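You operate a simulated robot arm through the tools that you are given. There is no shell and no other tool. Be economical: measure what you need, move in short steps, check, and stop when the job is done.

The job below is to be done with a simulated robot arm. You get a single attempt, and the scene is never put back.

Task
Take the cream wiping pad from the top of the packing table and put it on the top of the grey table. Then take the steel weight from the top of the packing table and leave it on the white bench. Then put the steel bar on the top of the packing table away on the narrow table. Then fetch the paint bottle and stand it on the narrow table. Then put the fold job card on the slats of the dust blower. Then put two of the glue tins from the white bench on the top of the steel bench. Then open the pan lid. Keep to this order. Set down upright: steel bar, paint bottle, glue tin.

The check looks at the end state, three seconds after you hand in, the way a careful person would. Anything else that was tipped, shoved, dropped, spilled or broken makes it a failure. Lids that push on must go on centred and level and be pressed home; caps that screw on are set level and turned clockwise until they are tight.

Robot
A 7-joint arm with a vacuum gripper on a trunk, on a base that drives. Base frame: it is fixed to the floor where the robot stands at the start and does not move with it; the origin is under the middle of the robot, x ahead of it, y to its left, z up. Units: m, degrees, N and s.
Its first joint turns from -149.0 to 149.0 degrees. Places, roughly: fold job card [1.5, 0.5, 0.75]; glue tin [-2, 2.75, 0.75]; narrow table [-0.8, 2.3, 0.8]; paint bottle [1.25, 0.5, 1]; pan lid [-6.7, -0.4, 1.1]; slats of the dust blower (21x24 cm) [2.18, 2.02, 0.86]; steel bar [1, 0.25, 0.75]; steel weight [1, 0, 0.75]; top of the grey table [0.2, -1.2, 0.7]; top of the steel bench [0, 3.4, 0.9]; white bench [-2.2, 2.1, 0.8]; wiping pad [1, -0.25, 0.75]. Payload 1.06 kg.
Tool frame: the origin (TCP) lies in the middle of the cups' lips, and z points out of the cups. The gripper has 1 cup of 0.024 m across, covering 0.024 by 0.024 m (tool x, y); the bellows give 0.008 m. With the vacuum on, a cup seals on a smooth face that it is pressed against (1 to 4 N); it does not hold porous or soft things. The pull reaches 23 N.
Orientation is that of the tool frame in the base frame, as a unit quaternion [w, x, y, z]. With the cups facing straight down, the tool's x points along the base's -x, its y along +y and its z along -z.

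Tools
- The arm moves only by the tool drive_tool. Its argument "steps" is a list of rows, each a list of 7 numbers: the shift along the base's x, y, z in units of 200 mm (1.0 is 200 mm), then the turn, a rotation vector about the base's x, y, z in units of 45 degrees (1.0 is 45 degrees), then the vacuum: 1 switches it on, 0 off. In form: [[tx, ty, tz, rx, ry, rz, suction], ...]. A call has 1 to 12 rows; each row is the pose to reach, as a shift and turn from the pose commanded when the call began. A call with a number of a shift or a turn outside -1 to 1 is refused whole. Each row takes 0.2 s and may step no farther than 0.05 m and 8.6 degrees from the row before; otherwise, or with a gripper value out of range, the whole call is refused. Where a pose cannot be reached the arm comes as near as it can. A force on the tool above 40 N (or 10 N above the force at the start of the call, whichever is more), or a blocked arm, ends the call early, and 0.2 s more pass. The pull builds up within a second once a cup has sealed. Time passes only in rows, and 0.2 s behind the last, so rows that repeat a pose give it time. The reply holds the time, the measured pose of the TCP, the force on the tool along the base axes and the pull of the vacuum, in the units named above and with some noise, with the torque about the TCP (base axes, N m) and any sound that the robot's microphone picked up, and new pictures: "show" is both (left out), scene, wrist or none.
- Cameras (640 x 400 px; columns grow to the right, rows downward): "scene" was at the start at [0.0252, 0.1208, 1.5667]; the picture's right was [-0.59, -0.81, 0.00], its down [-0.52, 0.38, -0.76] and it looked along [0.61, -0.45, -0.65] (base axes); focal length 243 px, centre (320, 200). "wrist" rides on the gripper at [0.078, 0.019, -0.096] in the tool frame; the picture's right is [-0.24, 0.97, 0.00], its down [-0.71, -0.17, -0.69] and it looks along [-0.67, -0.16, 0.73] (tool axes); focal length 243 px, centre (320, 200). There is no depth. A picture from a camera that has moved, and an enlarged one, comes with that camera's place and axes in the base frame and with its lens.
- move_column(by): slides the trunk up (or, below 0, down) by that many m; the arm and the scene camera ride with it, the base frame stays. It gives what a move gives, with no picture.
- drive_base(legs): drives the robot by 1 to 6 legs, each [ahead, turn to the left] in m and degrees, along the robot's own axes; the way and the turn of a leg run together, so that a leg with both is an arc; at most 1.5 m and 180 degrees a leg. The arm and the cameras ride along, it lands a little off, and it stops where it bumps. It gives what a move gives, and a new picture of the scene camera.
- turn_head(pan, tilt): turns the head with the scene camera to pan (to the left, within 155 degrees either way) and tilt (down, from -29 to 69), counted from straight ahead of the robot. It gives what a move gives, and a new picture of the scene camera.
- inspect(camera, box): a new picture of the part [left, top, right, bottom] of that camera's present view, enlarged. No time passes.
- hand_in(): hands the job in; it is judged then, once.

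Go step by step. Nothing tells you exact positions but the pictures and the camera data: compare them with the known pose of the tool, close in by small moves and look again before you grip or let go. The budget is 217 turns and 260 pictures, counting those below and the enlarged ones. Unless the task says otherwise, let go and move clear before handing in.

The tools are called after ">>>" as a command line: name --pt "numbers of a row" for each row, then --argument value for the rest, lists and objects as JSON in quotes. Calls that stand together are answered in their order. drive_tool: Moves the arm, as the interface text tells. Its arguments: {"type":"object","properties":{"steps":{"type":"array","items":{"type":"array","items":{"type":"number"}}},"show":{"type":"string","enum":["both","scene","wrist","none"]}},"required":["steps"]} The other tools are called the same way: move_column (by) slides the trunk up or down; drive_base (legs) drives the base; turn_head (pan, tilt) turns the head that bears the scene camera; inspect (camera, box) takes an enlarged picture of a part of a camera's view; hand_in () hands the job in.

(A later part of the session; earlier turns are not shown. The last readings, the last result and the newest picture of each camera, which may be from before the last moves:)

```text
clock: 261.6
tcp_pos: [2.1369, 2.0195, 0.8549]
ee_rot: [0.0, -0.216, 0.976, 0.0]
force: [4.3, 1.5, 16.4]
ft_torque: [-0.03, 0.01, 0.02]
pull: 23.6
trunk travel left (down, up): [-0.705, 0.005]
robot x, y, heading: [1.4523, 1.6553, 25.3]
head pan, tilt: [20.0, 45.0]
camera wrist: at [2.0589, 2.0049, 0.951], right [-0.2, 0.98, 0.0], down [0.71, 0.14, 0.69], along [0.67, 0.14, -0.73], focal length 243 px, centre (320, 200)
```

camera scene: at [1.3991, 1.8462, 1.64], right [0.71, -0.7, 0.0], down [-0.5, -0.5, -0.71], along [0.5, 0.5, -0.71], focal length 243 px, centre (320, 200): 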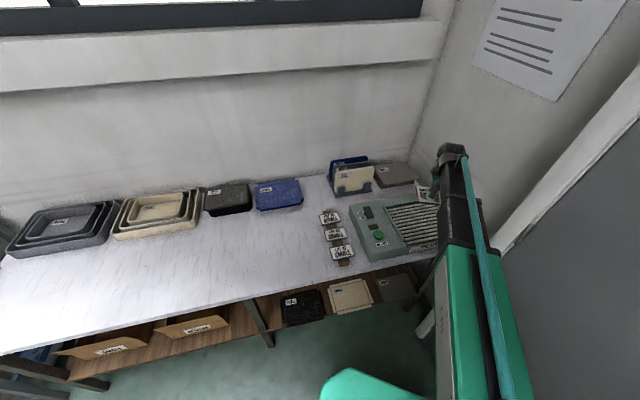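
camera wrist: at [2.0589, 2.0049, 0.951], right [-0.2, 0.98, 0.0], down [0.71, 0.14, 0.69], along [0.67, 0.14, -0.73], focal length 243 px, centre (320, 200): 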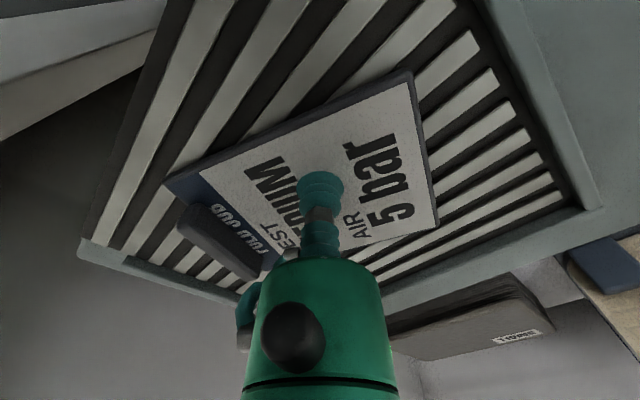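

Contact: the card lies within the slats. I release and rise.

>>> drive_tool --pt "0 0 0.015 0 0 0 0" --pt "0 0 0.02 0 0 0 0" --pt "0 0 0.02 0 0 0 0" --pt "0 0 0.02 0 0 0 0" --pt "0 0 0.02 0 0 0 0" --pt "0 0 0.05 0 0 0 0" --pt "0 0 0.2 0 0 0 0" --pt "0 0 0.4 0 0 0 0" --pt "0 0 0.6 0 0 0 0" --pt "0 0 0.8 0 0 0 0" --pt "0 0 1.0 0 0 0 0" --show "wrist"

>>> drive_tool --pt "-0.05 -0.02 0.2 0 0 0 0" --pt "-0.1 -0.04 0.4 0 0 0 0" --pt "-0.1 -0.04 0.6 0 0 0 0" --pt "-0.1 -0.04 0.7 0 0 0 0" --show "none"

>>> turn_head --pan 120 --tilt 25

```text
clock: 263.9
tcp_pos: [2.1374, 2.0202, 1.054]
ee_rot: [0.0, -0.216, 0.976, 0.001]
force: [0.5, 0.0, 0.1]
ft_torque: [0.0, 0.01, -0.02]
pull: 0.0
trunk travel left (down, up): [-0.705, 0.005]
robot x, y, heading: [1.4561, 1.6534, 25.3]
head pan, tilt: [20.0, 45.0]
camera wrist: at [2.0596, 2.0052, 1.1505], right [-0.2, 0.98, 0.0], down [0.71, 0.14, 0.69], along [0.67, 0.14, -0.73], focal length 243 px, centre (320, 200)
```

wrist: 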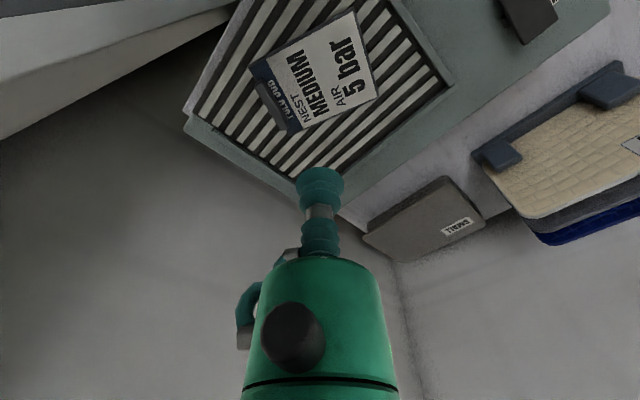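

```text
clock: 264.9
tcp_pos: [2.1168, 2.0116, 1.1944]
ee_rot: [0.0, -0.216, 0.976, 0.001]
force: [0.1, 0.4, -1.5]
ft_torque: [-0.01, 0.01, 0.0]
pull: 0.1
trunk travel left (down, up): [-0.705, 0.005]
robot x, y, heading: [1.4568, 1.6558, 25.3]
head pan, tilt: [20.0, 45.0]
```

```text
clock: 266.7
tcp_pos: [2.1175, 2.0113, 1.1922]
ee_rot: [-0.001, -0.216, 0.976, 0.0]
force: [0.2, 0.2, -0.2]
ft_torque: [0.0, -0.03, 0.0]
pull: 0.0
trunk travel left (down, up): [-0.705, 0.005]
robot x, y, heading: [1.4527, 1.6524, 25.4]
head pan, tilt: [120.0, 25.0]
camera scene: at [1.2662, 1.8408, 1.6706], right [0.57, 0.82, 0.0], down [0.35, -0.24, -0.91], along [-0.75, 0.52, -0.42], focal length 243 px, centre (320, 200)
```

scene: 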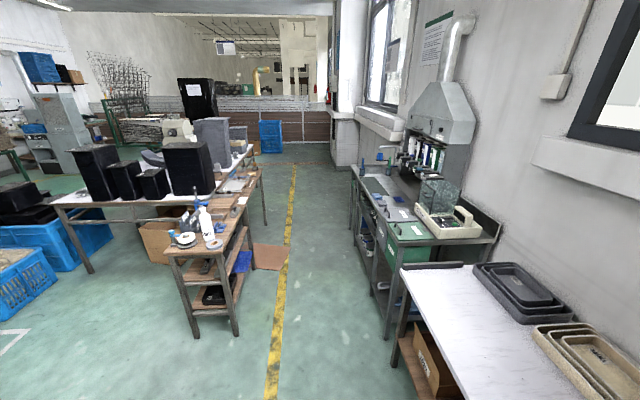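

The card lies on the slats. Now the glue tins: I turn and drive down the aisle between the narrow table and the steel bench.

>>> drive_base --legs '[[0, 124], [1.5, 0]]'

>>> turn_head --pan 30 --tilt 30

```text
clock: 279.3
tcp_pos: [-0.4997, 2.7625, 1.1932]
ee_rot: [0.0, 0.963, -0.268, 0.0]
force: [-0.7, -1.0, -0.3]
ft_torque: [-0.02, -0.05, -0.01]
pull: 0.1
trunk travel left (down, up): [-0.705, 0.005]
robot x, y, heading: [0.167, 2.4064, 149.2]
head pan, tilt: [120.0, 25.0]
camera scene: at [0.1195, 2.1503, 1.6706], right [-1.0, 0.01, 0.0], down [0.01, 0.42, -0.91], along [-0.01, -0.91, -0.42], focal length 243 px, centre (320, 200)
```

scene: 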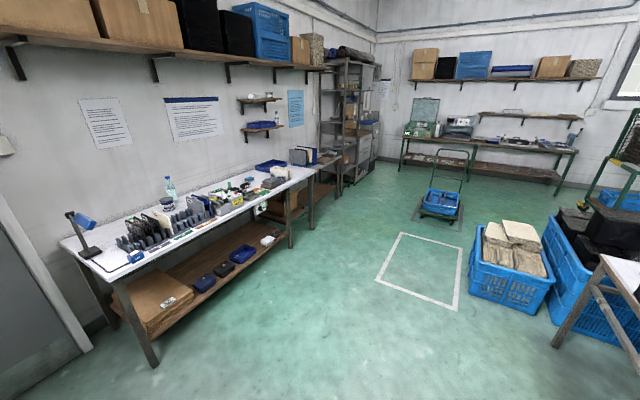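

```text
clock: 280.9
tcp_pos: [-0.5001, 2.7624, 1.194]
ee_rot: [0.0, 0.963, -0.268, -0.001]
force: [0.2, 0.6, 0.8]
ft_torque: [0.01, 0.0, 0.01]
pull: 0.0
trunk travel left (down, up): [-0.705, 0.005]
robot x, y, heading: [0.1673, 2.4095, 149.5]
head pan, tilt: [30.0, 30.0]
camera scene: at [0.0305, 2.2433, 1.6626], right [0.01, 1.0, 0.0], down [0.5, -0.01, -0.87], along [-0.87, 0.01, -0.5], focal length 243 px, centre (320, 200)
```

scene: 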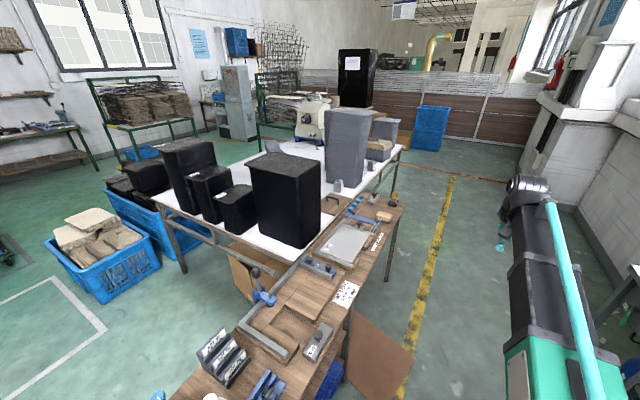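

I see small items near the grey bins on the bench's right side. I zoom in to find the glue tins.

>>> inspect --camera "scene" --box '[280, 90, 430, 240]'

```text
2.67 times, centred on (355, 165) of scene
camera zoom: at [0.0305, 2.2433, 1.6626], right [0.01, 1.0, 0.0], down [0.5, -0.01, -0.87], along [-0.87, 0.01, -0.5], focal length 647 px, centre (227, 293)
```

zoom: 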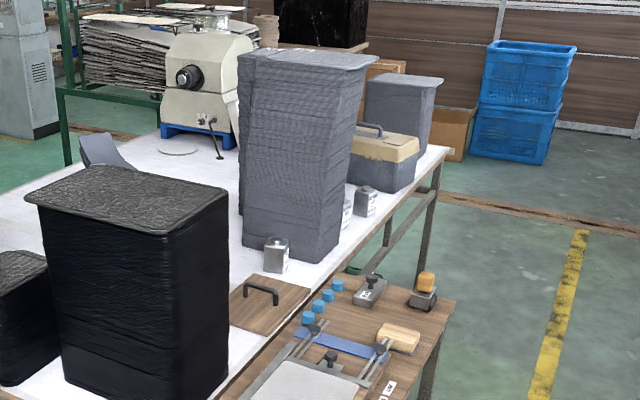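

I see small grey tins at about (-1.67,2.41), (-2.10,2.75) and one more near there. I drive down the aisle and turn to face that side of the bench.

>>> drive_base --legs '[[0, -8.5], [1.23, 0], [0, 18], [0.82, 0]]'

>>> turn_head --pan 75 --tilt 40

```text
clock: 292.8
tcp_pos: [-2.2819, 3.7081, 1.1932]
ee_rot: [0.0, 0.983, -0.183, 0.001]
force: [-0.8, 0.3, -0.9]
ft_torque: [0.03, 0.0, -0.04]
pull: 0.1
trunk travel left (down, up): [-0.705, 0.005]
robot x, y, heading: [-1.5619, 3.4788, 159.0]
head pan, tilt: [30.0, 30.0]
camera scene: at [-1.6684, 3.2901, 1.6626], right [-0.16, 0.99, 0.0], down [0.49, 0.08, -0.87], along [-0.85, -0.14, -0.5], focal length 243 px, centre (320, 200)
```

scene: 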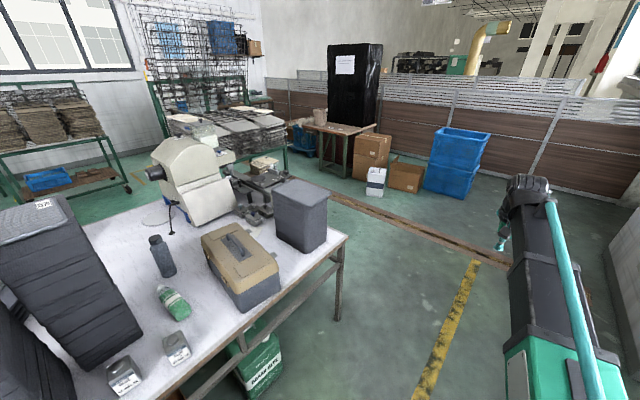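

```text
clock: 293.9
tcp_pos: [-2.2814, 3.7092, 1.1935]
ee_rot: [0.0, 0.983, -0.183, 0.0]
force: [-0.6, -0.6, 0.5]
ft_torque: [0.01, 0.02, -0.02]
pull: 0.2
trunk travel left (down, up): [-0.705, 0.005]
robot x, y, heading: [-1.5617, 3.4804, 159.3]
head pan, tilt: [75.0, 40.0]
camera scene: at [-1.6283, 3.2355, 1.6473], right [-0.81, 0.58, 0.0], down [0.38, 0.52, -0.77], along [-0.45, -0.62, -0.64], focal length 243 px, centre (320, 200)
```

scene: 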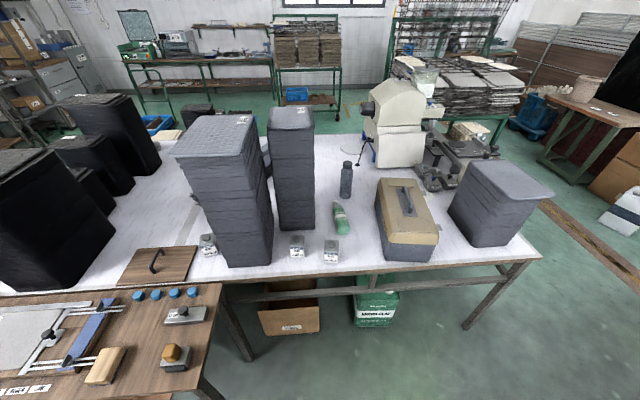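

A clear view: three tins, two of them free at the bench edge near (296,245) and (331,250). I zoom in.

>>> inspect --camera "scene" --box '[190, 190, 370, 290]'

```text
3.56 times, centred on (280, 240) of scene
camera zoom: at [-1.6283, 3.2355, 1.6473], right [-0.81, 0.58, 0.0], down [0.38, 0.52, -0.77], along [-0.45, -0.62, -0.64], focal length 863 px, centre (462, 58)
```

zoom: 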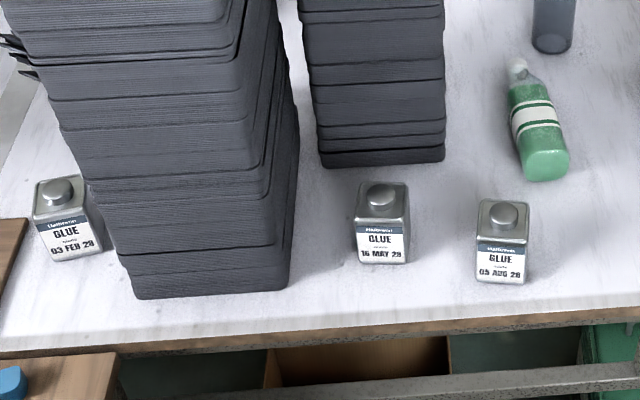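

Both right-hand tins are reachable here. I turn to face them.

>>> drive_base --legs '[[0, 78], [0.1, 0]]'

>>> turn_head --pan 20 --tilt 45

>>> drive_tool --pt "0 0 -0.2 0 0 0 0" --pt "0 0 -0.4 0 0 0 0" --pt "0 0 -0.6 0 0 0 0" --pt "0 0 -0.8 0 0 0 0"

```text
clock: 298.4
tcp_pos: [-1.9961, 2.7397, 1.1927]
ee_rot: [-0.001, 0.88, 0.475, 0.0]
force: [-0.5, -0.5, -0.2]
ft_torque: [0.02, 0.03, 0.02]
pull: 0.2
trunk travel left (down, up): [-0.705, 0.005]
robot x, y, heading: [-1.6166, 3.3988, -122.9]
head pan, tilt: [75.0, 40.0]
camera scene: at [-1.3923, 3.2752, 1.6473], right [-0.74, -0.67, 0.0], down [-0.43, 0.48, -0.77], along [0.51, -0.57, -0.64], focal length 243 px, centre (320, 200)
```

scene: 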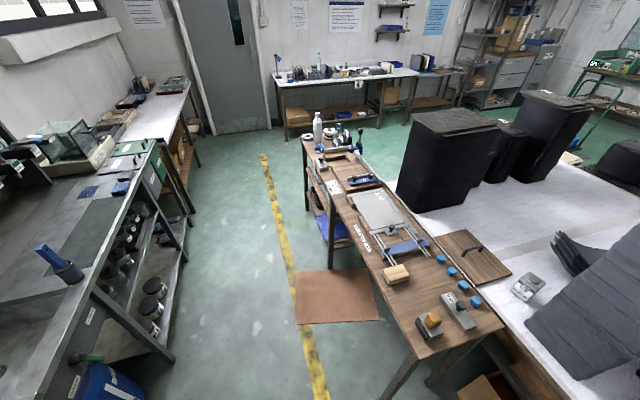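

```text
clock: 299.6
tcp_pos: [-1.9941, 2.7406, 1.1924]
ee_rot: [0.0, 0.88, 0.475, 0.0]
force: [1.0, -0.7, 0.2]
ft_torque: [0.01, 0.0, 0.02]
pull: 0.1
trunk travel left (down, up): [-0.705, 0.005]
robot x, y, heading: [-1.6186, 3.3949, -123.1]
head pan, tilt: [20.0, 45.0]
camera scene: at [-1.4663, 3.2608, 1.64], right [-0.97, 0.22, 0.0], down [0.16, 0.69, -0.71], along [-0.16, -0.69, -0.71], focal length 243 px, centre (320, 200)
```

scene: 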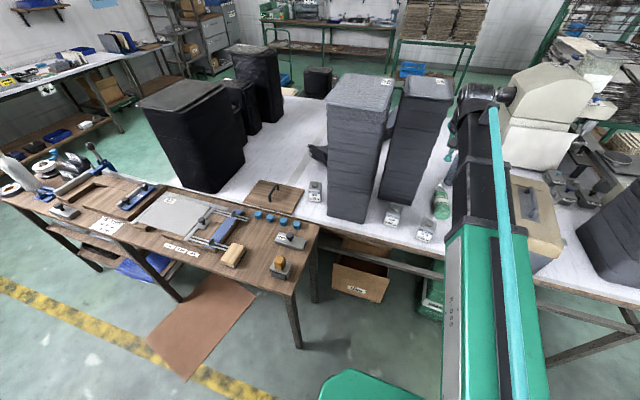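

```text
clock: 300.6
tcp_pos: [-1.9947, 2.7401, 1.032]
ee_rot: [0.0, 0.88, 0.475, 0.0]
force: [0.4, 0.2, 0.7]
ft_torque: [0.03, 0.01, -0.02]
pull: 0.0
trunk travel left (down, up): [-0.705, 0.005]
robot x, y, heading: [-1.6137, 3.393, -123.2]
head pan, tilt: [20.0, 45.0]
camera scene: at [-1.4665, 3.2606, 1.6401], right [-0.97, 0.22, 0.0], down [0.16, 0.69, -0.71], along [-0.16, -0.69, -0.71], focal length 243 px, centre (320, 200)
camera wrist: at [-1.9345, 2.7967, 1.1292], right [0.68, -0.73, 0.0], down [-0.53, -0.5, 0.69], along [-0.5, -0.47, -0.73], focal length 243 px, centre (320, 200)
```

scene: 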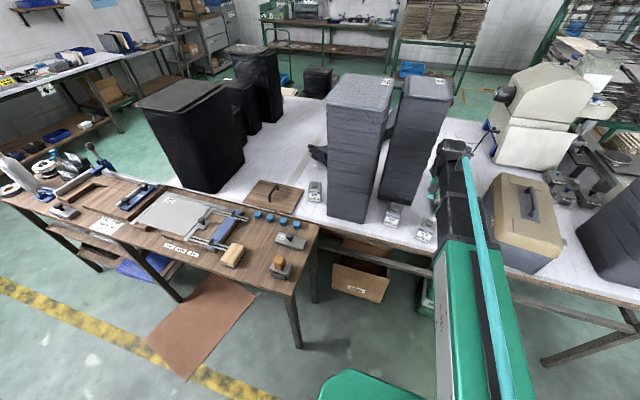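
wrist: 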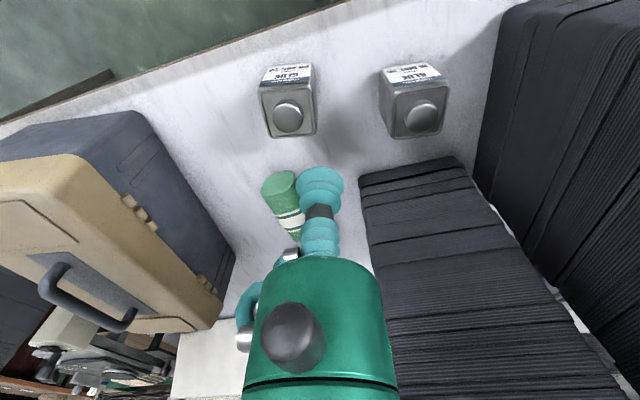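

Tin B's cap is about (-2.039,2.744,0.887) and tin A's about (-1.943,2.640). I go over tin B.

>>> drive_tool --pt "-0.22 0.02 0 0 0 0 0" --pt "-0.22 0.02 -0.2 0 0 0 0" --pt "-0.22 0.02 -0.4 0 0 0 0" --pt "-0.22 0.02 -0.56 0 0 0 0" --pt "-0.22 0.02 -0.56 0 0 0 0" --show "wrist"

>>> inspect --camera "wrist" --box '[260, 80, 380, 200]'

```text
clock: 301.8
tcp_pos: [-2.0387, 2.7454, 0.9209]
ee_rot: [0.0, 0.88, 0.475, 0.0]
force: [-0.3, 0.3, -0.4]
ft_torque: [0.03, 0.02, -0.01]
pull: 0.0
trunk travel left (down, up): [-0.705, 0.005]
robot x, y, heading: [-1.6155, 3.3929, -122.9]
head pan, tilt: [20.0, 45.0]
camera wrist: at [-1.9788, 2.8011, 1.0185], right [0.68, -0.73, 0.0], down [-0.53, -0.5, 0.69], along [-0.5, -0.47, -0.73], focal length 243 px, centre (320, 200)
```

wrist: 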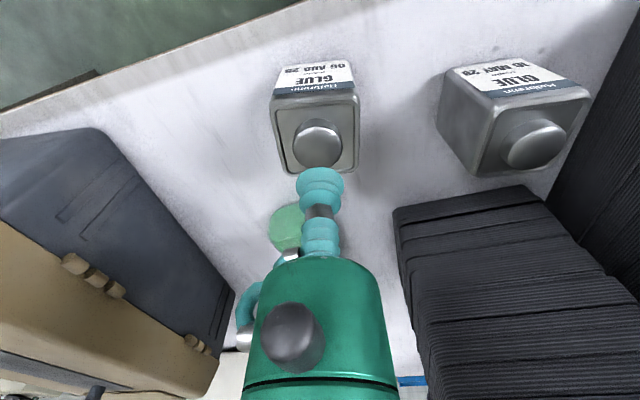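

```text
3.33 times, centred on (320, 140) of wrist
camera zoom: at [-1.9788, 2.8011, 1.0185], right [0.68, -0.73, 0.0], down [-0.53, -0.5, 0.69], along [-0.5, -0.47, -0.73], focal length 809 px, centre (320, 400)
```

zoom: 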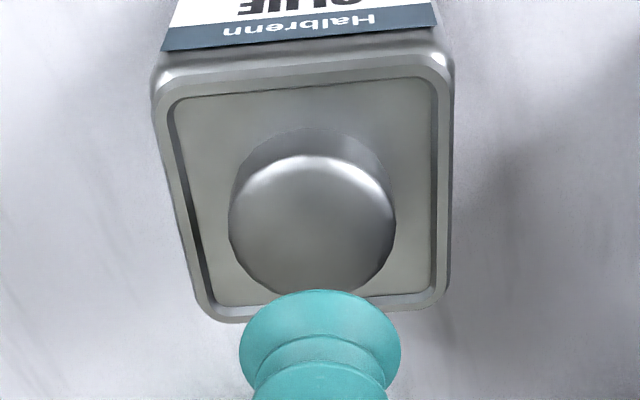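

Nearly centred (2 mm off). I correct and press with the vacuum on.

>>> drive_tool --pt "0.003 0.01 -0.1 0 0 0 1" --pt "0.003 0.01 -0.15 0 0 0 1" --pt "0.003 0.01 -0.175 0 0 0 1" --pt "0.003 0.01 -0.19 0 0 0 1" --pt "0.003 0.01 -0.19 0 0 0 1" --pt "0.003 0.01 -0.19 0 0 0 1" --show "none"

>>> inspect --camera "wrist" --box '[260, 100, 380, 220]'

```text
clock: 303.2
tcp_pos: [-2.0375, 2.7476, 0.8836]
ee_rot: [0.0, 0.88, 0.475, 0.001]
force: [0.1, 0.1, -0.7]
ft_torque: [-0.02, 0.0, -0.02]
pull: 0.1
trunk travel left (down, up): [-0.705, 0.005]
robot x, y, heading: [-1.6191, 3.391, -122.5]
head pan, tilt: [20.0, 45.0]
```

```text
3.33 times, centred on (320, 160) of wrist
camera zoom: at [-1.9776, 2.8031, 0.9802], right [0.68, -0.73, 0.0], down [-0.53, -0.5, 0.69], along [-0.5, -0.47, -0.73], focal length 809 px, centre (320, 333)
```

zoom: 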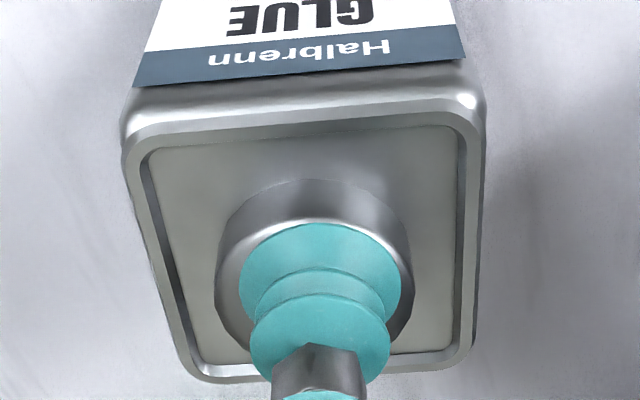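

>>> drive_tool --pt "-0.004 0.003 -0.015 0 0 0 1" --pt "-0.004 0.003 -0.025 0 0 0 1" --pt "-0.004 0.003 -0.025 0 0 0 1" --pt "-0.004 0.003 -0.025 0 0 0 1" --show "none"

>>> inspect --camera "wrist" --box '[260, 100, 380, 220]'

```text
clock: 304.2
tcp_pos: [-2.0386, 2.7468, 0.8782]
ee_rot: [0.0, 0.88, 0.475, 0.0]
force: [-0.6, 0.2, 0.8]
ft_torque: [0.03, -0.04, 0.03]
pull: 0.2
trunk travel left (down, up): [-0.705, 0.005]
robot x, y, heading: [-1.6193, 3.3941, -122.9]
head pan, tilt: [20.0, 45.0]
```

```text
3.33 times, centred on (320, 160) of wrist
camera zoom: at [-1.9784, 2.8036, 0.9753], right [0.68, -0.73, 0.0], down [-0.53, -0.5, 0.69], along [-0.5, -0.47, -0.73], focal length 809 px, centre (320, 333)
```

zoom: 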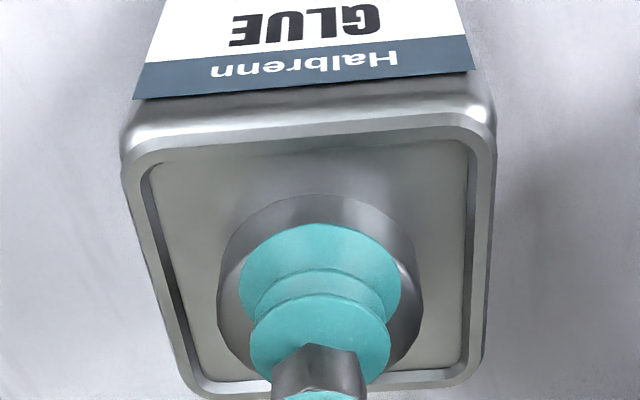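

The cup sits about 5 mm too near the robot. I lift slightly, shift outward, and press again.

>>> drive_tool --pt "0 0 0.025 0 0 0 1" --pt "-0.018 -0.017 0.025 0 0 0 1" --pt "-0.018 -0.017 0.0 0 0 0 1" --pt "-0.018 -0.017 -0.015 0 0 0 1" --pt "-0.018 -0.017 -0.015 0 0 0 1" --pt "-0.018 -0.017 -0.015 0 0 0 1" --show "none"

>>> inspect --camera "wrist" --box '[260, 100, 380, 220]'

```text
clock: 305.6
tcp_pos: [-2.0419, 2.7459, 0.8779]
ee_rot: [0.001, 0.88, 0.475, 0.0]
force: [2.6, 3.3, 14.0]
ft_torque: [-0.1, 0.09, 0.0]
pull: 22.6
trunk travel left (down, up): [-0.705, 0.005]
robot x, y, heading: [-1.6155, 3.3972, -122.7]
head pan, tilt: [20.0, 45.0]
```

```text
3.33 times, centred on (320, 160) of wrist
camera zoom: at [-1.9812, 2.8016, 0.9736], right [0.68, -0.73, 0.0], down [-0.53, -0.5, 0.69], along [-0.5, -0.47, -0.73], focal length 809 px, centre (320, 333)
```

zoom: 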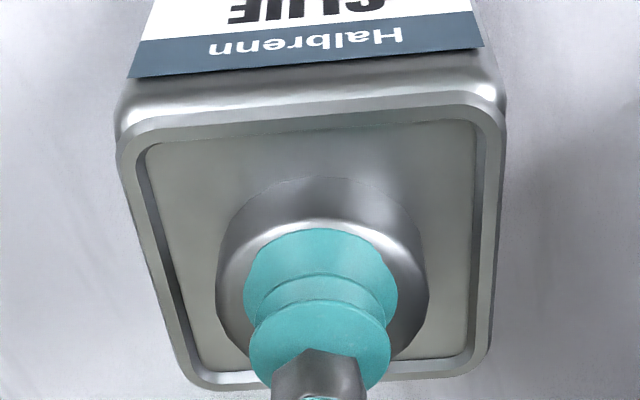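

Sealed. I lift the tin and look over at the steel bench.

>>> drive_tool --pt "0 0 0.03 0 0 0 1" --pt "0 0 0.1 0 0 0 1" --pt "0 0 0.3 0 0 0 1" --pt "0 0 0.5 0 0 0 1" --pt "0 0 0.7 0 0 0 1" --pt "0 0 0.9 0 0 0 1" --show "none"

>>> drive_tool --pt "0 0 0.2 0 0 0 1" --pt "0 0 0.4 0 0 0 1" --pt "0 0 0.6 0 0 0 1" --pt "0 0 0.7 0 0 0 1" --show "none"

>>> turn_head --pan 130 --tilt 30

```text
clock: 307.0
tcp_pos: [-2.0429, 2.7428, 1.0558]
ee_rot: [0.0, 0.88, 0.475, 0.0]
force: [0.3, -0.1, -3.5]
ft_torque: [0.04, -0.01, 0.0]
pull: 23.2
trunk travel left (down, up): [-0.705, 0.005]
robot x, y, heading: [-1.6198, 3.3946, -122.9]
head pan, tilt: [20.0, 45.0]
```

```text
clock: 308.0
tcp_pos: [-2.0425, 2.7438, 1.1961]
ee_rot: [0.001, 0.88, 0.475, 0.0]
force: [0.1, 0.6, -3.8]
ft_torque: [0.02, 0.02, -0.04]
pull: 22.7
trunk travel left (down, up): [-0.705, 0.005]
robot x, y, heading: [-1.6147, 3.3953, -123.0]
head pan, tilt: [20.0, 45.0]
```

```text
clock: 309.9
tcp_pos: [-2.041, 2.7446, 1.1955]
ee_rot: [0.0, 0.88, 0.474, -0.001]
force: [0.3, -0.2, -2.8]
ft_torque: [0.01, 0.02, -0.01]
pull: 23.2
trunk travel left (down, up): [-0.705, 0.005]
robot x, y, heading: [-1.6197, 3.395, -123.1]
head pan, tilt: [130.0, 30.0]
camera scene: at [-1.3586, 3.351, 1.6626], right [0.12, -0.99, 0.0], down [-0.5, -0.06, -0.87], along [0.86, 0.11, -0.5], focal length 243 px, centre (320, 200)
```

scene: 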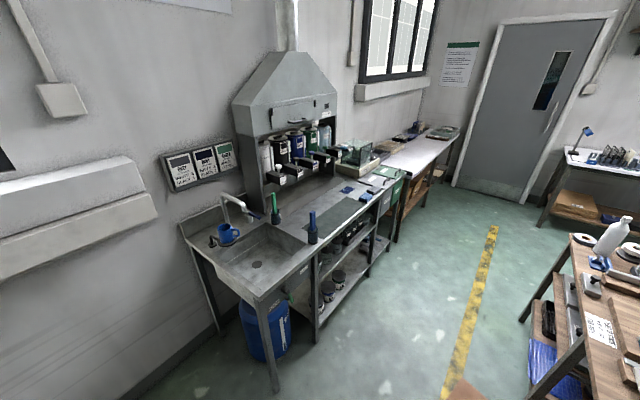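

>>> inspect --camera "scene" --box '[180, 130, 420, 300]'

```text
2.35 times, centred on (300, 215) of scene
camera zoom: at [-1.3586, 3.351, 1.6626], right [0.12, -0.99, 0.0], down [-0.5, -0.06, -0.87], along [0.86, 0.11, -0.5], focal length 571 px, centre (367, 165)
```

zoom: 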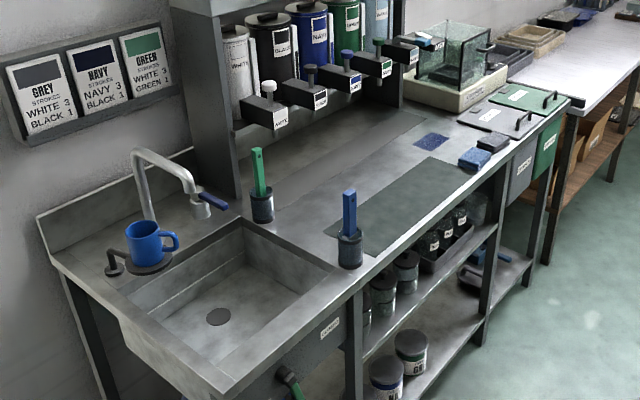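

The bare steel strip behind the dark mat, around n≈-1.9, u≈2.87, is free for both tins. I raise the tool, back away, turn right and reverse up the aisle.

>>> drive_base --legs '[[-0.29, 0], [0, -90], [-1.4, 0]]'

```text
clock: 322.4
tcp_pos: [-0.931, 3.299, 1.1947]
ee_rot: [0.0, 0.958, -0.286, 0.0]
force: [0.3, 0.2, -3.3]
ft_torque: [0.03, 0.0, -0.01]
pull: 23.1
trunk travel left (down, up): [-0.705, 0.005]
robot x, y, heading: [-0.2826, 2.878, 147.1]
head pan, tilt: [130.0, 30.0]
camera scene: at [-0.3237, 2.6191, 1.6626], right [-0.99, -0.12, 0.0], down [-0.06, 0.5, -0.87], along [0.11, -0.86, -0.5], focal length 243 px, centre (320, 200)
```

scene: 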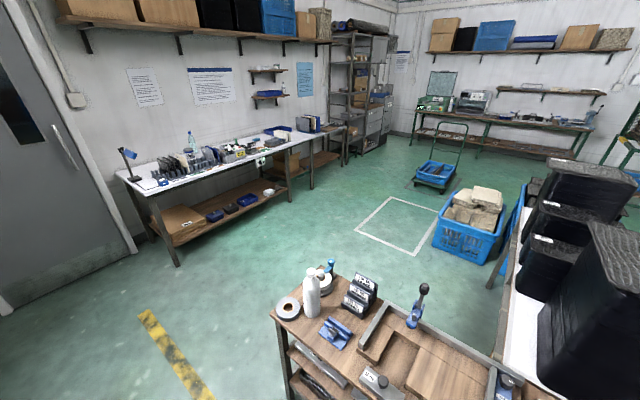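

>>> drive_base --legs '[[-0.3, 0], [0, -50]]'

>>> turn_head --pan 10 --tilt 45

```text
clock: 326.6
tcp_pos: [-0.1225, 3.4816, 1.195]
ee_rot: [0.0, 0.747, -0.665, -0.001]
force: [0.1, -0.6, -4.2]
ft_torque: [-0.03, 0.03, 0.01]
pull: 22.7
trunk travel left (down, up): [-0.705, 0.005]
robot x, y, heading: [-0.0264, 2.7103, 96.8]
head pan, tilt: [130.0, 30.0]
camera scene: at [-0.2522, 2.5809, 1.6627], right [-0.73, 0.68, 0.0], down [0.34, 0.37, -0.87], along [-0.59, -0.63, -0.5], focal length 243 px, centre (320, 200)
```

scene: 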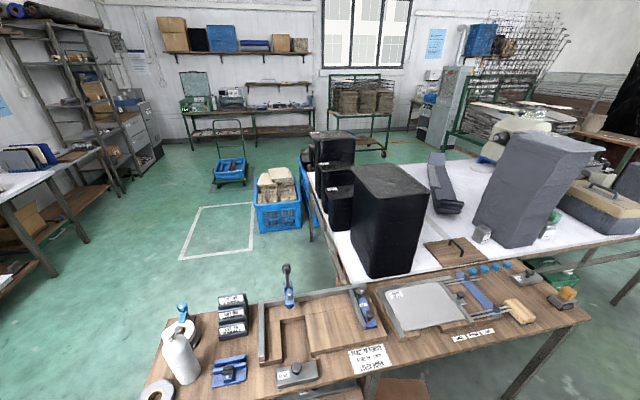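

```text
clock: 328.6
tcp_pos: [-0.1221, 3.4824, 1.1953]
ee_rot: [-0.001, 0.748, -0.664, 0.0]
force: [0.0, 0.0, -2.8]
ft_torque: [-0.02, 0.03, 0.0]
pull: 22.5
trunk travel left (down, up): [-0.705, 0.005]
robot x, y, heading: [-0.0271, 2.7119, 97.2]
head pan, tilt: [10.0, 45.0]
camera scene: at [-0.2149, 2.7247, 1.64], right [0.96, 0.29, 0.0], down [0.21, -0.68, -0.71], along [-0.21, 0.68, -0.71], focal length 243 px, centre (320, 200)
```

scene: 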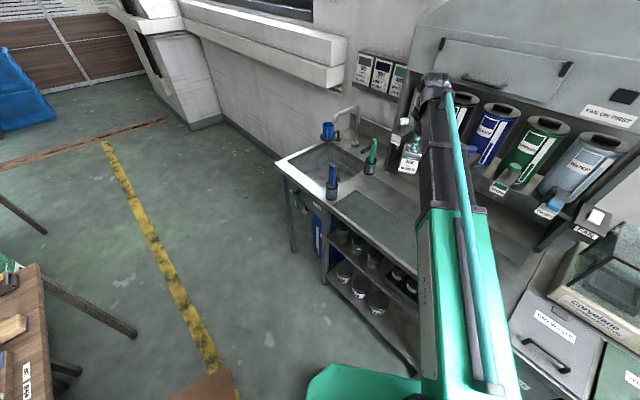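

The tool is already over the strip (n≈-2.0,u≈2.86). I check with the wrist camera.

>>> drive_tool --pt "0 0 -0.1 0 0 0 1" --pt "0 0 -0.2 0 0 0 1" --pt "0 0 -0.2 0 0 0 1" --show "wrist"

>>> inspect --camera "scene" --box '[320, 80, 520, 260]'

```text
clock: 329.4
tcp_pos: [-0.1231, 3.4817, 1.1552]
ee_rot: [0.0, 0.747, -0.664, 0.0]
force: [0.9, 0.9, -3.1]
ft_torque: [-0.01, 0.01, 0.0]
pull: 23.0
trunk travel left (down, up): [-0.705, 0.005]
robot x, y, heading: [-0.0272, 2.7104, 96.9]
head pan, tilt: [10.0, 45.0]
camera wrist: at [-0.1315, 3.4039, 1.2525], right [-0.99, 0.12, 0.0], down [0.09, 0.72, 0.69], along [0.08, 0.68, -0.73], focal length 243 px, centre (320, 200)
```

wrist: 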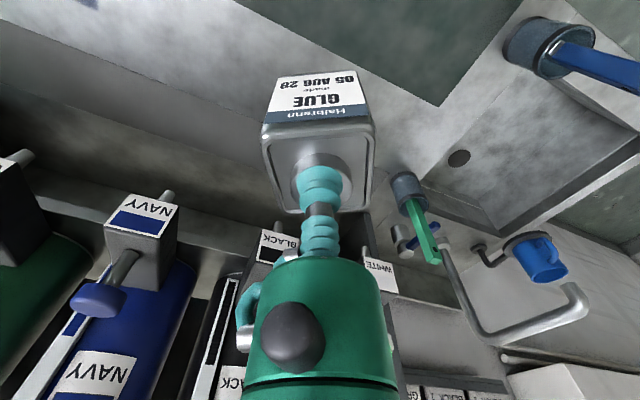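

```text
2.22 times, centred on (420, 170) of scene
camera zoom: at [-0.2148, 2.7247, 1.64], right [0.96, 0.29, 0.0], down [0.21, -0.68, -0.71], along [-0.21, 0.68, -0.71], focal length 539 px, centre (98, 267)
```

zoom: 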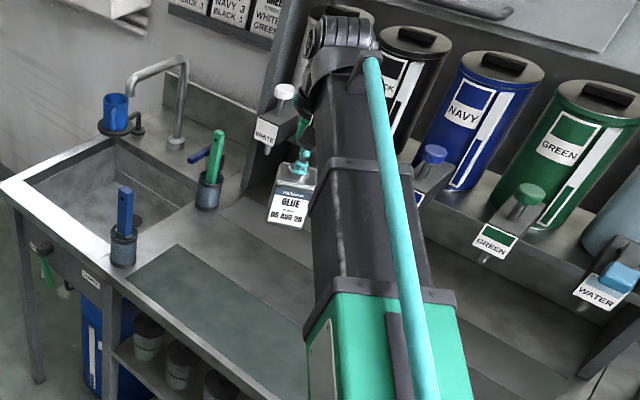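

The strip behind the mat is too close to the paint nozzles for the wrist, and the flat mat in front is clear. I'll set the tins there: first one at about (-0.229,3.421).

>>> drive_tool --pt "-0.2 -0.1 0 0 0 0 1" --pt "-0.4 -0.22 0 0 0 0 1" --pt "-0.53 -0.305 -0.05 0 0 0 1" --pt "-0.53 -0.305 -0.25 0 0 0 1" --pt "-0.53 -0.305 -0.45 0 0 0 1" --pt "-0.53 -0.305 -0.55 0 0 0 1" --pt "-0.53 -0.305 -0.55 0 0 0 1"

>>> inspect --camera "scene" --box '[320, 120, 480, 260]'

```text
clock: 331.1
tcp_pos: [-0.2287, 3.4197, 1.0445]
ee_rot: [0.0, 0.747, -0.664, 0.0]
force: [1.0, 0.3, -2.8]
ft_torque: [-0.03, -0.01, 0.0]
pull: 22.6
trunk travel left (down, up): [-0.705, 0.005]
robot x, y, heading: [-0.0301, 2.7129, 97.2]
head pan, tilt: [10.0, 45.0]
camera scene: at [-0.2148, 2.7247, 1.64], right [0.96, 0.29, 0.0], down [0.21, -0.68, -0.71], along [-0.21, 0.68, -0.71], focal length 243 px, centre (320, 200)
camera wrist: at [-0.2376, 3.3419, 1.1414], right [-0.99, 0.12, 0.0], down [0.09, 0.72, 0.69], along [0.08, 0.68, -0.73], focal length 243 px, centre (320, 200)
```

scene: 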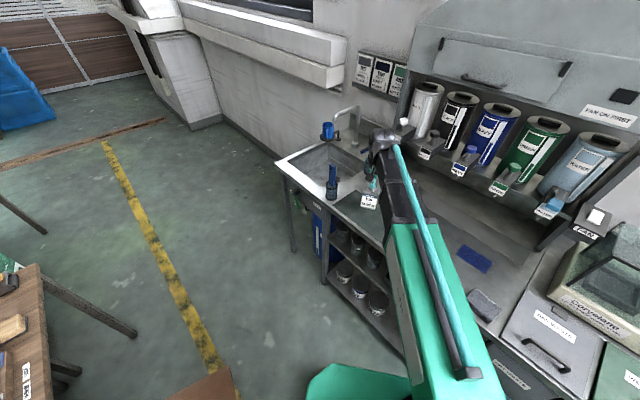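
wrist: 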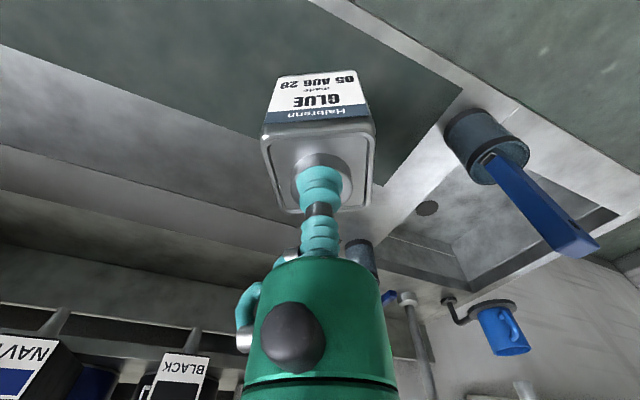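

```text
2.86 times, centred on (400, 190) of scene
camera zoom: at [-0.2148, 2.7247, 1.64], right [0.96, 0.29, 0.0], down [0.21, -0.68, -0.71], along [-0.21, 0.68, -0.71], focal length 694 px, centre (91, 229)
```

zoom: 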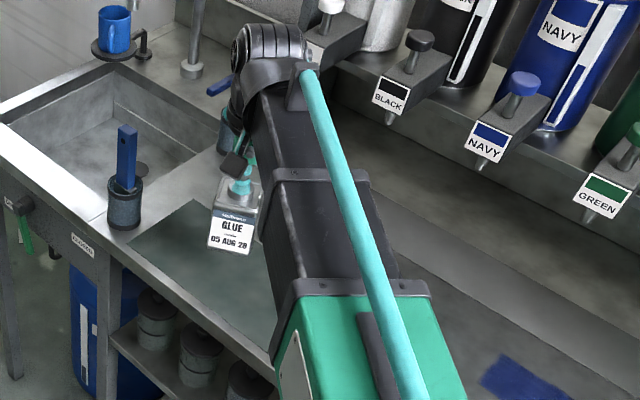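

The tin will land well on the mat, clear of the brush cup. I lower toward contact.

>>> drive_tool --pt "0 0 -0.1 0 0 0 1" --pt "0 0 -0.17 0 0 0 1" --pt "0 0 -0.2 0 0 0 1" --pt "0 0 -0.2 0 0 0 1" --show "none"

>>> drive_tool --pt "0 0 -0.015 0 0 0 1" --pt "0 0 -0.03 0 0 0 1" --pt "0 0 -0.03 0 0 0 1" --show "wrist"

```text
clock: 332.1
tcp_pos: [-0.2293, 3.4207, 1.0048]
ee_rot: [0.0, 0.747, -0.665, 0.0]
force: [0.5, 0.1, -3.7]
ft_torque: [0.01, -0.04, -0.01]
pull: 22.6
trunk travel left (down, up): [-0.705, 0.005]
robot x, y, heading: [-0.0306, 2.714, 97.1]
head pan, tilt: [10.0, 45.0]
```

```text
clock: 332.9
tcp_pos: [-0.2284, 3.4215, 0.9999]
ee_rot: [0.0, 0.747, -0.664, 0.0]
force: [-0.3, -0.8, -2.6]
ft_torque: [-0.05, -0.03, -0.02]
pull: 22.9
trunk travel left (down, up): [-0.705, 0.005]
robot x, y, heading: [-0.0262, 2.7081, 97.0]
head pan, tilt: [10.0, 45.0]
camera wrist: at [-0.2373, 3.3426, 1.0961], right [-0.99, 0.12, 0.0], down [0.09, 0.72, 0.69], along [0.08, 0.68, -0.73], focal length 243 px, centre (320, 200)
```

wrist: 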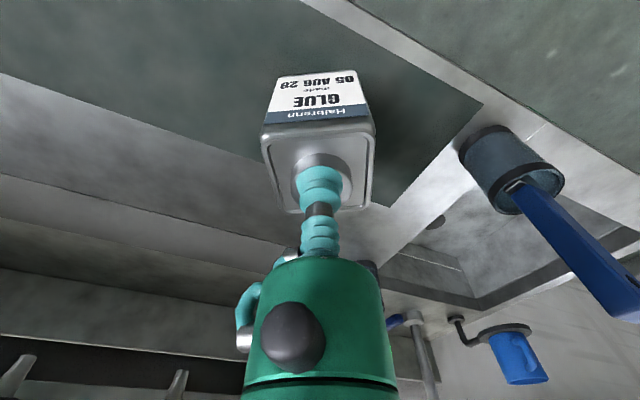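

>>> drive_tool --pt "0 0 -0.01 0 0 0 1" --pt "0 0 -0.02 0 0 0 1" --pt "0 0 -0.02 0 0 0 1" --show "none"

>>> drive_tool --pt "0 0 -0.01 0 0 0 1" --pt "0 0 -0.015 0 0 0 1" --pt "0 0 -0.015 0 0 0 1" --show "none"

>>> drive_tool --pt "0 0 -0.01 0 0 0 1" --pt "0 0 -0.015 0 0 0 1" --pt "0 0 -0.015 0 0 0 1" --show "none"

```text
clock: 333.6
tcp_pos: [-0.2281, 3.4207, 0.996]
ee_rot: [0.0, 0.747, -0.664, 0.0]
force: [0.3, -0.2, -2.0]
ft_torque: [0.0, -0.03, -0.02]
pull: 22.6
trunk travel left (down, up): [-0.705, 0.005]
robot x, y, heading: [-0.0298, 2.715, 97.0]
head pan, tilt: [10.0, 45.0]
```

```text
clock: 334.4
tcp_pos: [-0.229, 3.4214, 0.9923]
ee_rot: [0.001, 0.747, -0.664, 0.001]
force: [0.3, -0.5, -3.2]
ft_torque: [0.02, 0.01, 0.0]
pull: 22.6
trunk travel left (down, up): [-0.705, 0.005]
robot x, y, heading: [-0.027, 2.7113, 97.3]
head pan, tilt: [10.0, 45.0]
```

```text
clock: 335.2
tcp_pos: [-0.2269, 3.4213, 0.9884]
ee_rot: [0.0, 0.747, -0.665, 0.0]
force: [0.8, 0.2, -2.6]
ft_torque: [0.0, 0.0, 0.0]
pull: 23.0
trunk travel left (down, up): [-0.705, 0.005]
robot x, y, heading: [-0.03, 2.7107, 97.0]
head pan, tilt: [10.0, 45.0]
```

>>> drive_tool --pt "0 0 -0.01 0 0 0 1" --pt "0 0 -0.015 0 0 0 1" --pt "0 0 -0.015 0 0 0 1" --show "none"

>>> drive_tool --pt "0 0 -0.01 0 0 0 1" --pt "0 0 -0.015 0 0 0 1" --pt "0 0 -0.015 0 0 0 1" --show "none"

>>> drive_tool --pt "0 0 -0.01 0 0 0 1" --pt "0 0 -0.015 0 0 0 1" --pt "0 0 -0.015 0 0 0 1" --show "wrist"

```text
clock: 336.1
tcp_pos: [-0.2292, 3.4199, 0.9867]
ee_rot: [0.0, 0.748, -0.664, 0.0]
force: [0.9, 0.3, -2.3]
ft_torque: [-0.02, 0.01, -0.02]
pull: 23.4
trunk travel left (down, up): [-0.705, 0.005]
robot x, y, heading: [-0.0311, 2.7129, 97.3]
head pan, tilt: [10.0, 45.0]
```

```text
clock: 336.9
tcp_pos: [-0.2291, 3.4209, 0.9826]
ee_rot: [0.001, 0.747, -0.665, 0.0]
force: [0.4, 0.0, -2.7]
ft_torque: [-0.02, 0.0, -0.05]
pull: 22.8
trunk travel left (down, up): [-0.705, 0.005]
robot x, y, heading: [-0.0293, 2.7123, 97.1]
head pan, tilt: [10.0, 45.0]
```

```text
clock: 337.6
tcp_pos: [-0.229, 3.4215, 0.9802]
ee_rot: [0.0, 0.747, -0.664, 0.001]
force: [0.5, -0.1, -2.5]
ft_torque: [0.01, 0.01, 0.01]
pull: 22.7
trunk travel left (down, up): [-0.705, 0.005]
robot x, y, heading: [-0.0287, 2.7107, 96.9]
head pan, tilt: [10.0, 45.0]
camera wrist: at [-0.2371, 3.3427, 1.0771], right [-0.99, 0.12, 0.0], down [0.09, 0.72, 0.69], along [0.08, 0.68, -0.73], focal length 243 px, centre (320, 200)
```

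wrist: 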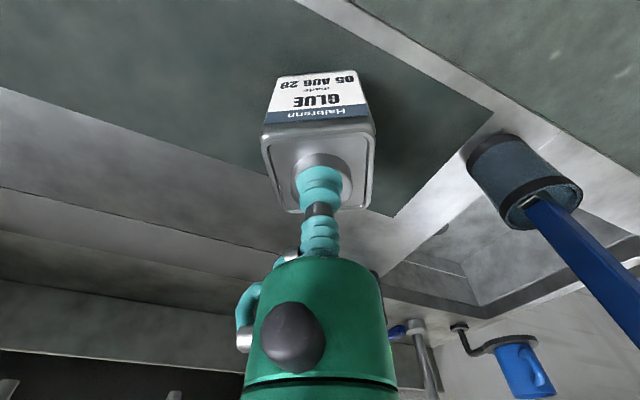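

>>> drive_tool --pt "0 0 -0.01 0 0 0 1" --pt "0 0 -0.02 0 0 0 1" --pt "0 0 -0.03 0 0 0 1" --pt "0 0 -0.03 0 0 0 1" --show "none"

>>> drive_tool --pt "0 0 -0.01 0 0 0 1" --pt "0 0 -0.02 0 0 0 1" --pt "0 0 -0.02 0 0 0 1" --show "none"

>>> inspect --camera "scene" --box '[320, 150, 440, 260]'

```text
clock: 338.6
tcp_pos: [-0.2273, 3.4202, 0.9745]
ee_rot: [-0.001, 0.747, -0.665, 0.0]
force: [-0.2, 0.8, -2.6]
ft_torque: [0.0, 0.0, 0.01]
pull: 22.8
trunk travel left (down, up): [-0.705, 0.005]
robot x, y, heading: [-0.0336, 2.7129, 97.2]
head pan, tilt: [10.0, 45.0]
```

```text
clock: 339.4
tcp_pos: [-0.2301, 3.4211, 0.9698]
ee_rot: [0.0, 0.747, -0.664, 0.0]
force: [0.0, -0.4, -3.7]
ft_torque: [-0.01, -0.02, -0.01]
pull: 22.6
trunk travel left (down, up): [-0.705, 0.005]
robot x, y, heading: [-0.0266, 2.7105, 97.2]
head pan, tilt: [10.0, 45.0]
```

```text
3.64 times, centred on (380, 205) of scene
camera zoom: at [-0.2149, 2.7247, 1.64], right [0.96, 0.29, 0.0], down [0.21, -0.68, -0.71], along [-0.21, 0.68, -0.71], focal length 883 px, centre (102, 182)
```

zoom: 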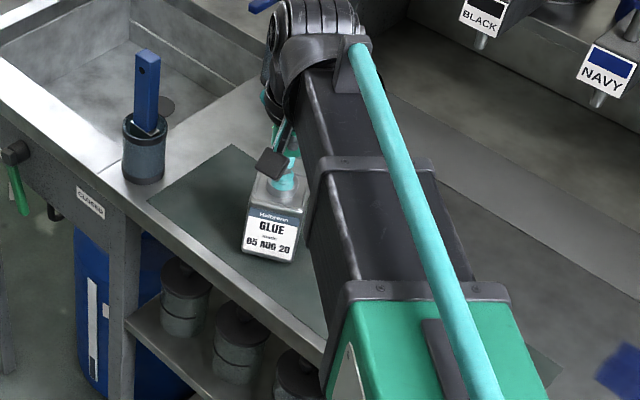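

>>> drive_tool --pt "0 0 -0.01 0 0 0 1" --pt "0 0 -0.02 0 0 0 1" --pt "0 0 -0.02 0 0 0 1" --show "none"

>>> drive_tool --pt "0 0 -0.01 0 0 0 1" --pt "0 0 -0.02 0 0 0 1" --pt "0 0 -0.02 0 0 0 1" --show "none"

>>> drive_tool --pt "0 0 -0.01 0 0 0 1" --pt "0 0 -0.015 0 0 0 1" --pt "0 0 -0.015 0 0 0 1" --show "none"

```text
clock: 340.2
tcp_pos: [-0.2281, 3.4202, 0.9654]
ee_rot: [0.001, 0.747, -0.664, 0.0]
force: [0.1, -0.5, -3.6]
ft_torque: [-0.01, -0.02, 0.0]
pull: 23.2
trunk travel left (down, up): [-0.705, 0.005]
robot x, y, heading: [-0.0278, 2.7121, 97.0]
head pan, tilt: [10.0, 45.0]
```

```text
clock: 341.1
tcp_pos: [-0.2275, 3.4206, 0.9619]
ee_rot: [0.0, 0.747, -0.665, 0.0]
force: [-0.3, 0.7, -3.8]
ft_torque: [0.0, -0.03, 0.05]
pull: 22.7
trunk travel left (down, up): [-0.705, 0.005]
robot x, y, heading: [-0.0269, 2.7116, 97.1]
head pan, tilt: [10.0, 45.0]
```

```text
clock: 341.9
tcp_pos: [-0.2296, 3.4194, 0.9593]
ee_rot: [-0.001, 0.747, -0.665, -0.001]
force: [0.0, -1.5, 3.3]
ft_torque: [0.05, 0.02, -0.04]
pull: 22.6
trunk travel left (down, up): [-0.705, 0.005]
robot x, y, heading: [-0.0255, 2.712, 97.3]
head pan, tilt: [10.0, 45.0]
```

Contact is beginning at TCP z≈0.959. I settle 1 mm more, release and rise.

>>> drive_tool --pt "0 0 -0.006 0 0 0 1" --pt "0 0 -0.006 0 0 0 0" --pt "0 0 0.0 0 0 0 0" --pt "0 0 0.005 0 0 0 0" --pt "0 0 0.005 0 0 0 0" --pt "0 0 0.005 0 0 0 0" --pt "0 0 0.03 0 0 0 0" --pt "0 0 0.15 0 0 0 0" --pt "0 0 0.35 0 0 0 0" --pt "0 0 0.55 0 0 0 0" --pt "0 0 0.75 0 0 0 0" --pt "0 0 0.95 0 0 0 0"

```text
clock: 344.4
tcp_pos: [-0.2291, 3.4205, 1.1505]
ee_rot: [0.0, 0.747, -0.665, 0.001]
force: [-0.4, -0.4, 0.5]
ft_torque: [0.01, 0.01, 0.02]
pull: 0.1
trunk travel left (down, up): [-0.705, 0.005]
robot x, y, heading: [-0.0278, 2.7061, 97.1]
head pan, tilt: [10.0, 45.0]
camera scene: at [-0.2148, 2.7242, 1.64], right [0.96, 0.29, 0.0], down [0.21, -0.68, -0.71], along [-0.21, 0.68, -0.71], focal length 243 px, centre (320, 200)
camera wrist: at [-0.2368, 3.3427, 1.247], right [-0.99, 0.12, 0.0], down [0.09, 0.72, 0.69], along [0.08, 0.68, -0.73], focal length 243 px, centre (320, 200)
```

scene: 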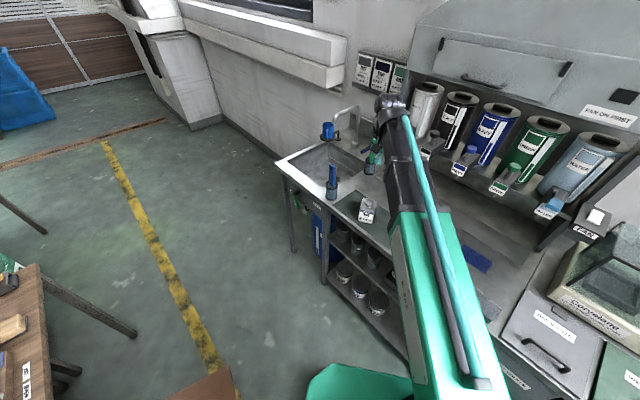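
wrist: 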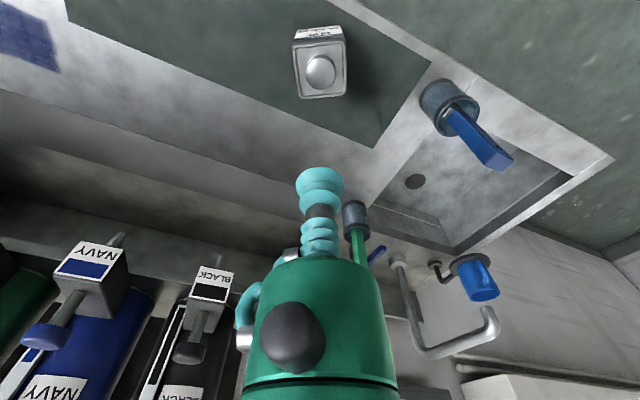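

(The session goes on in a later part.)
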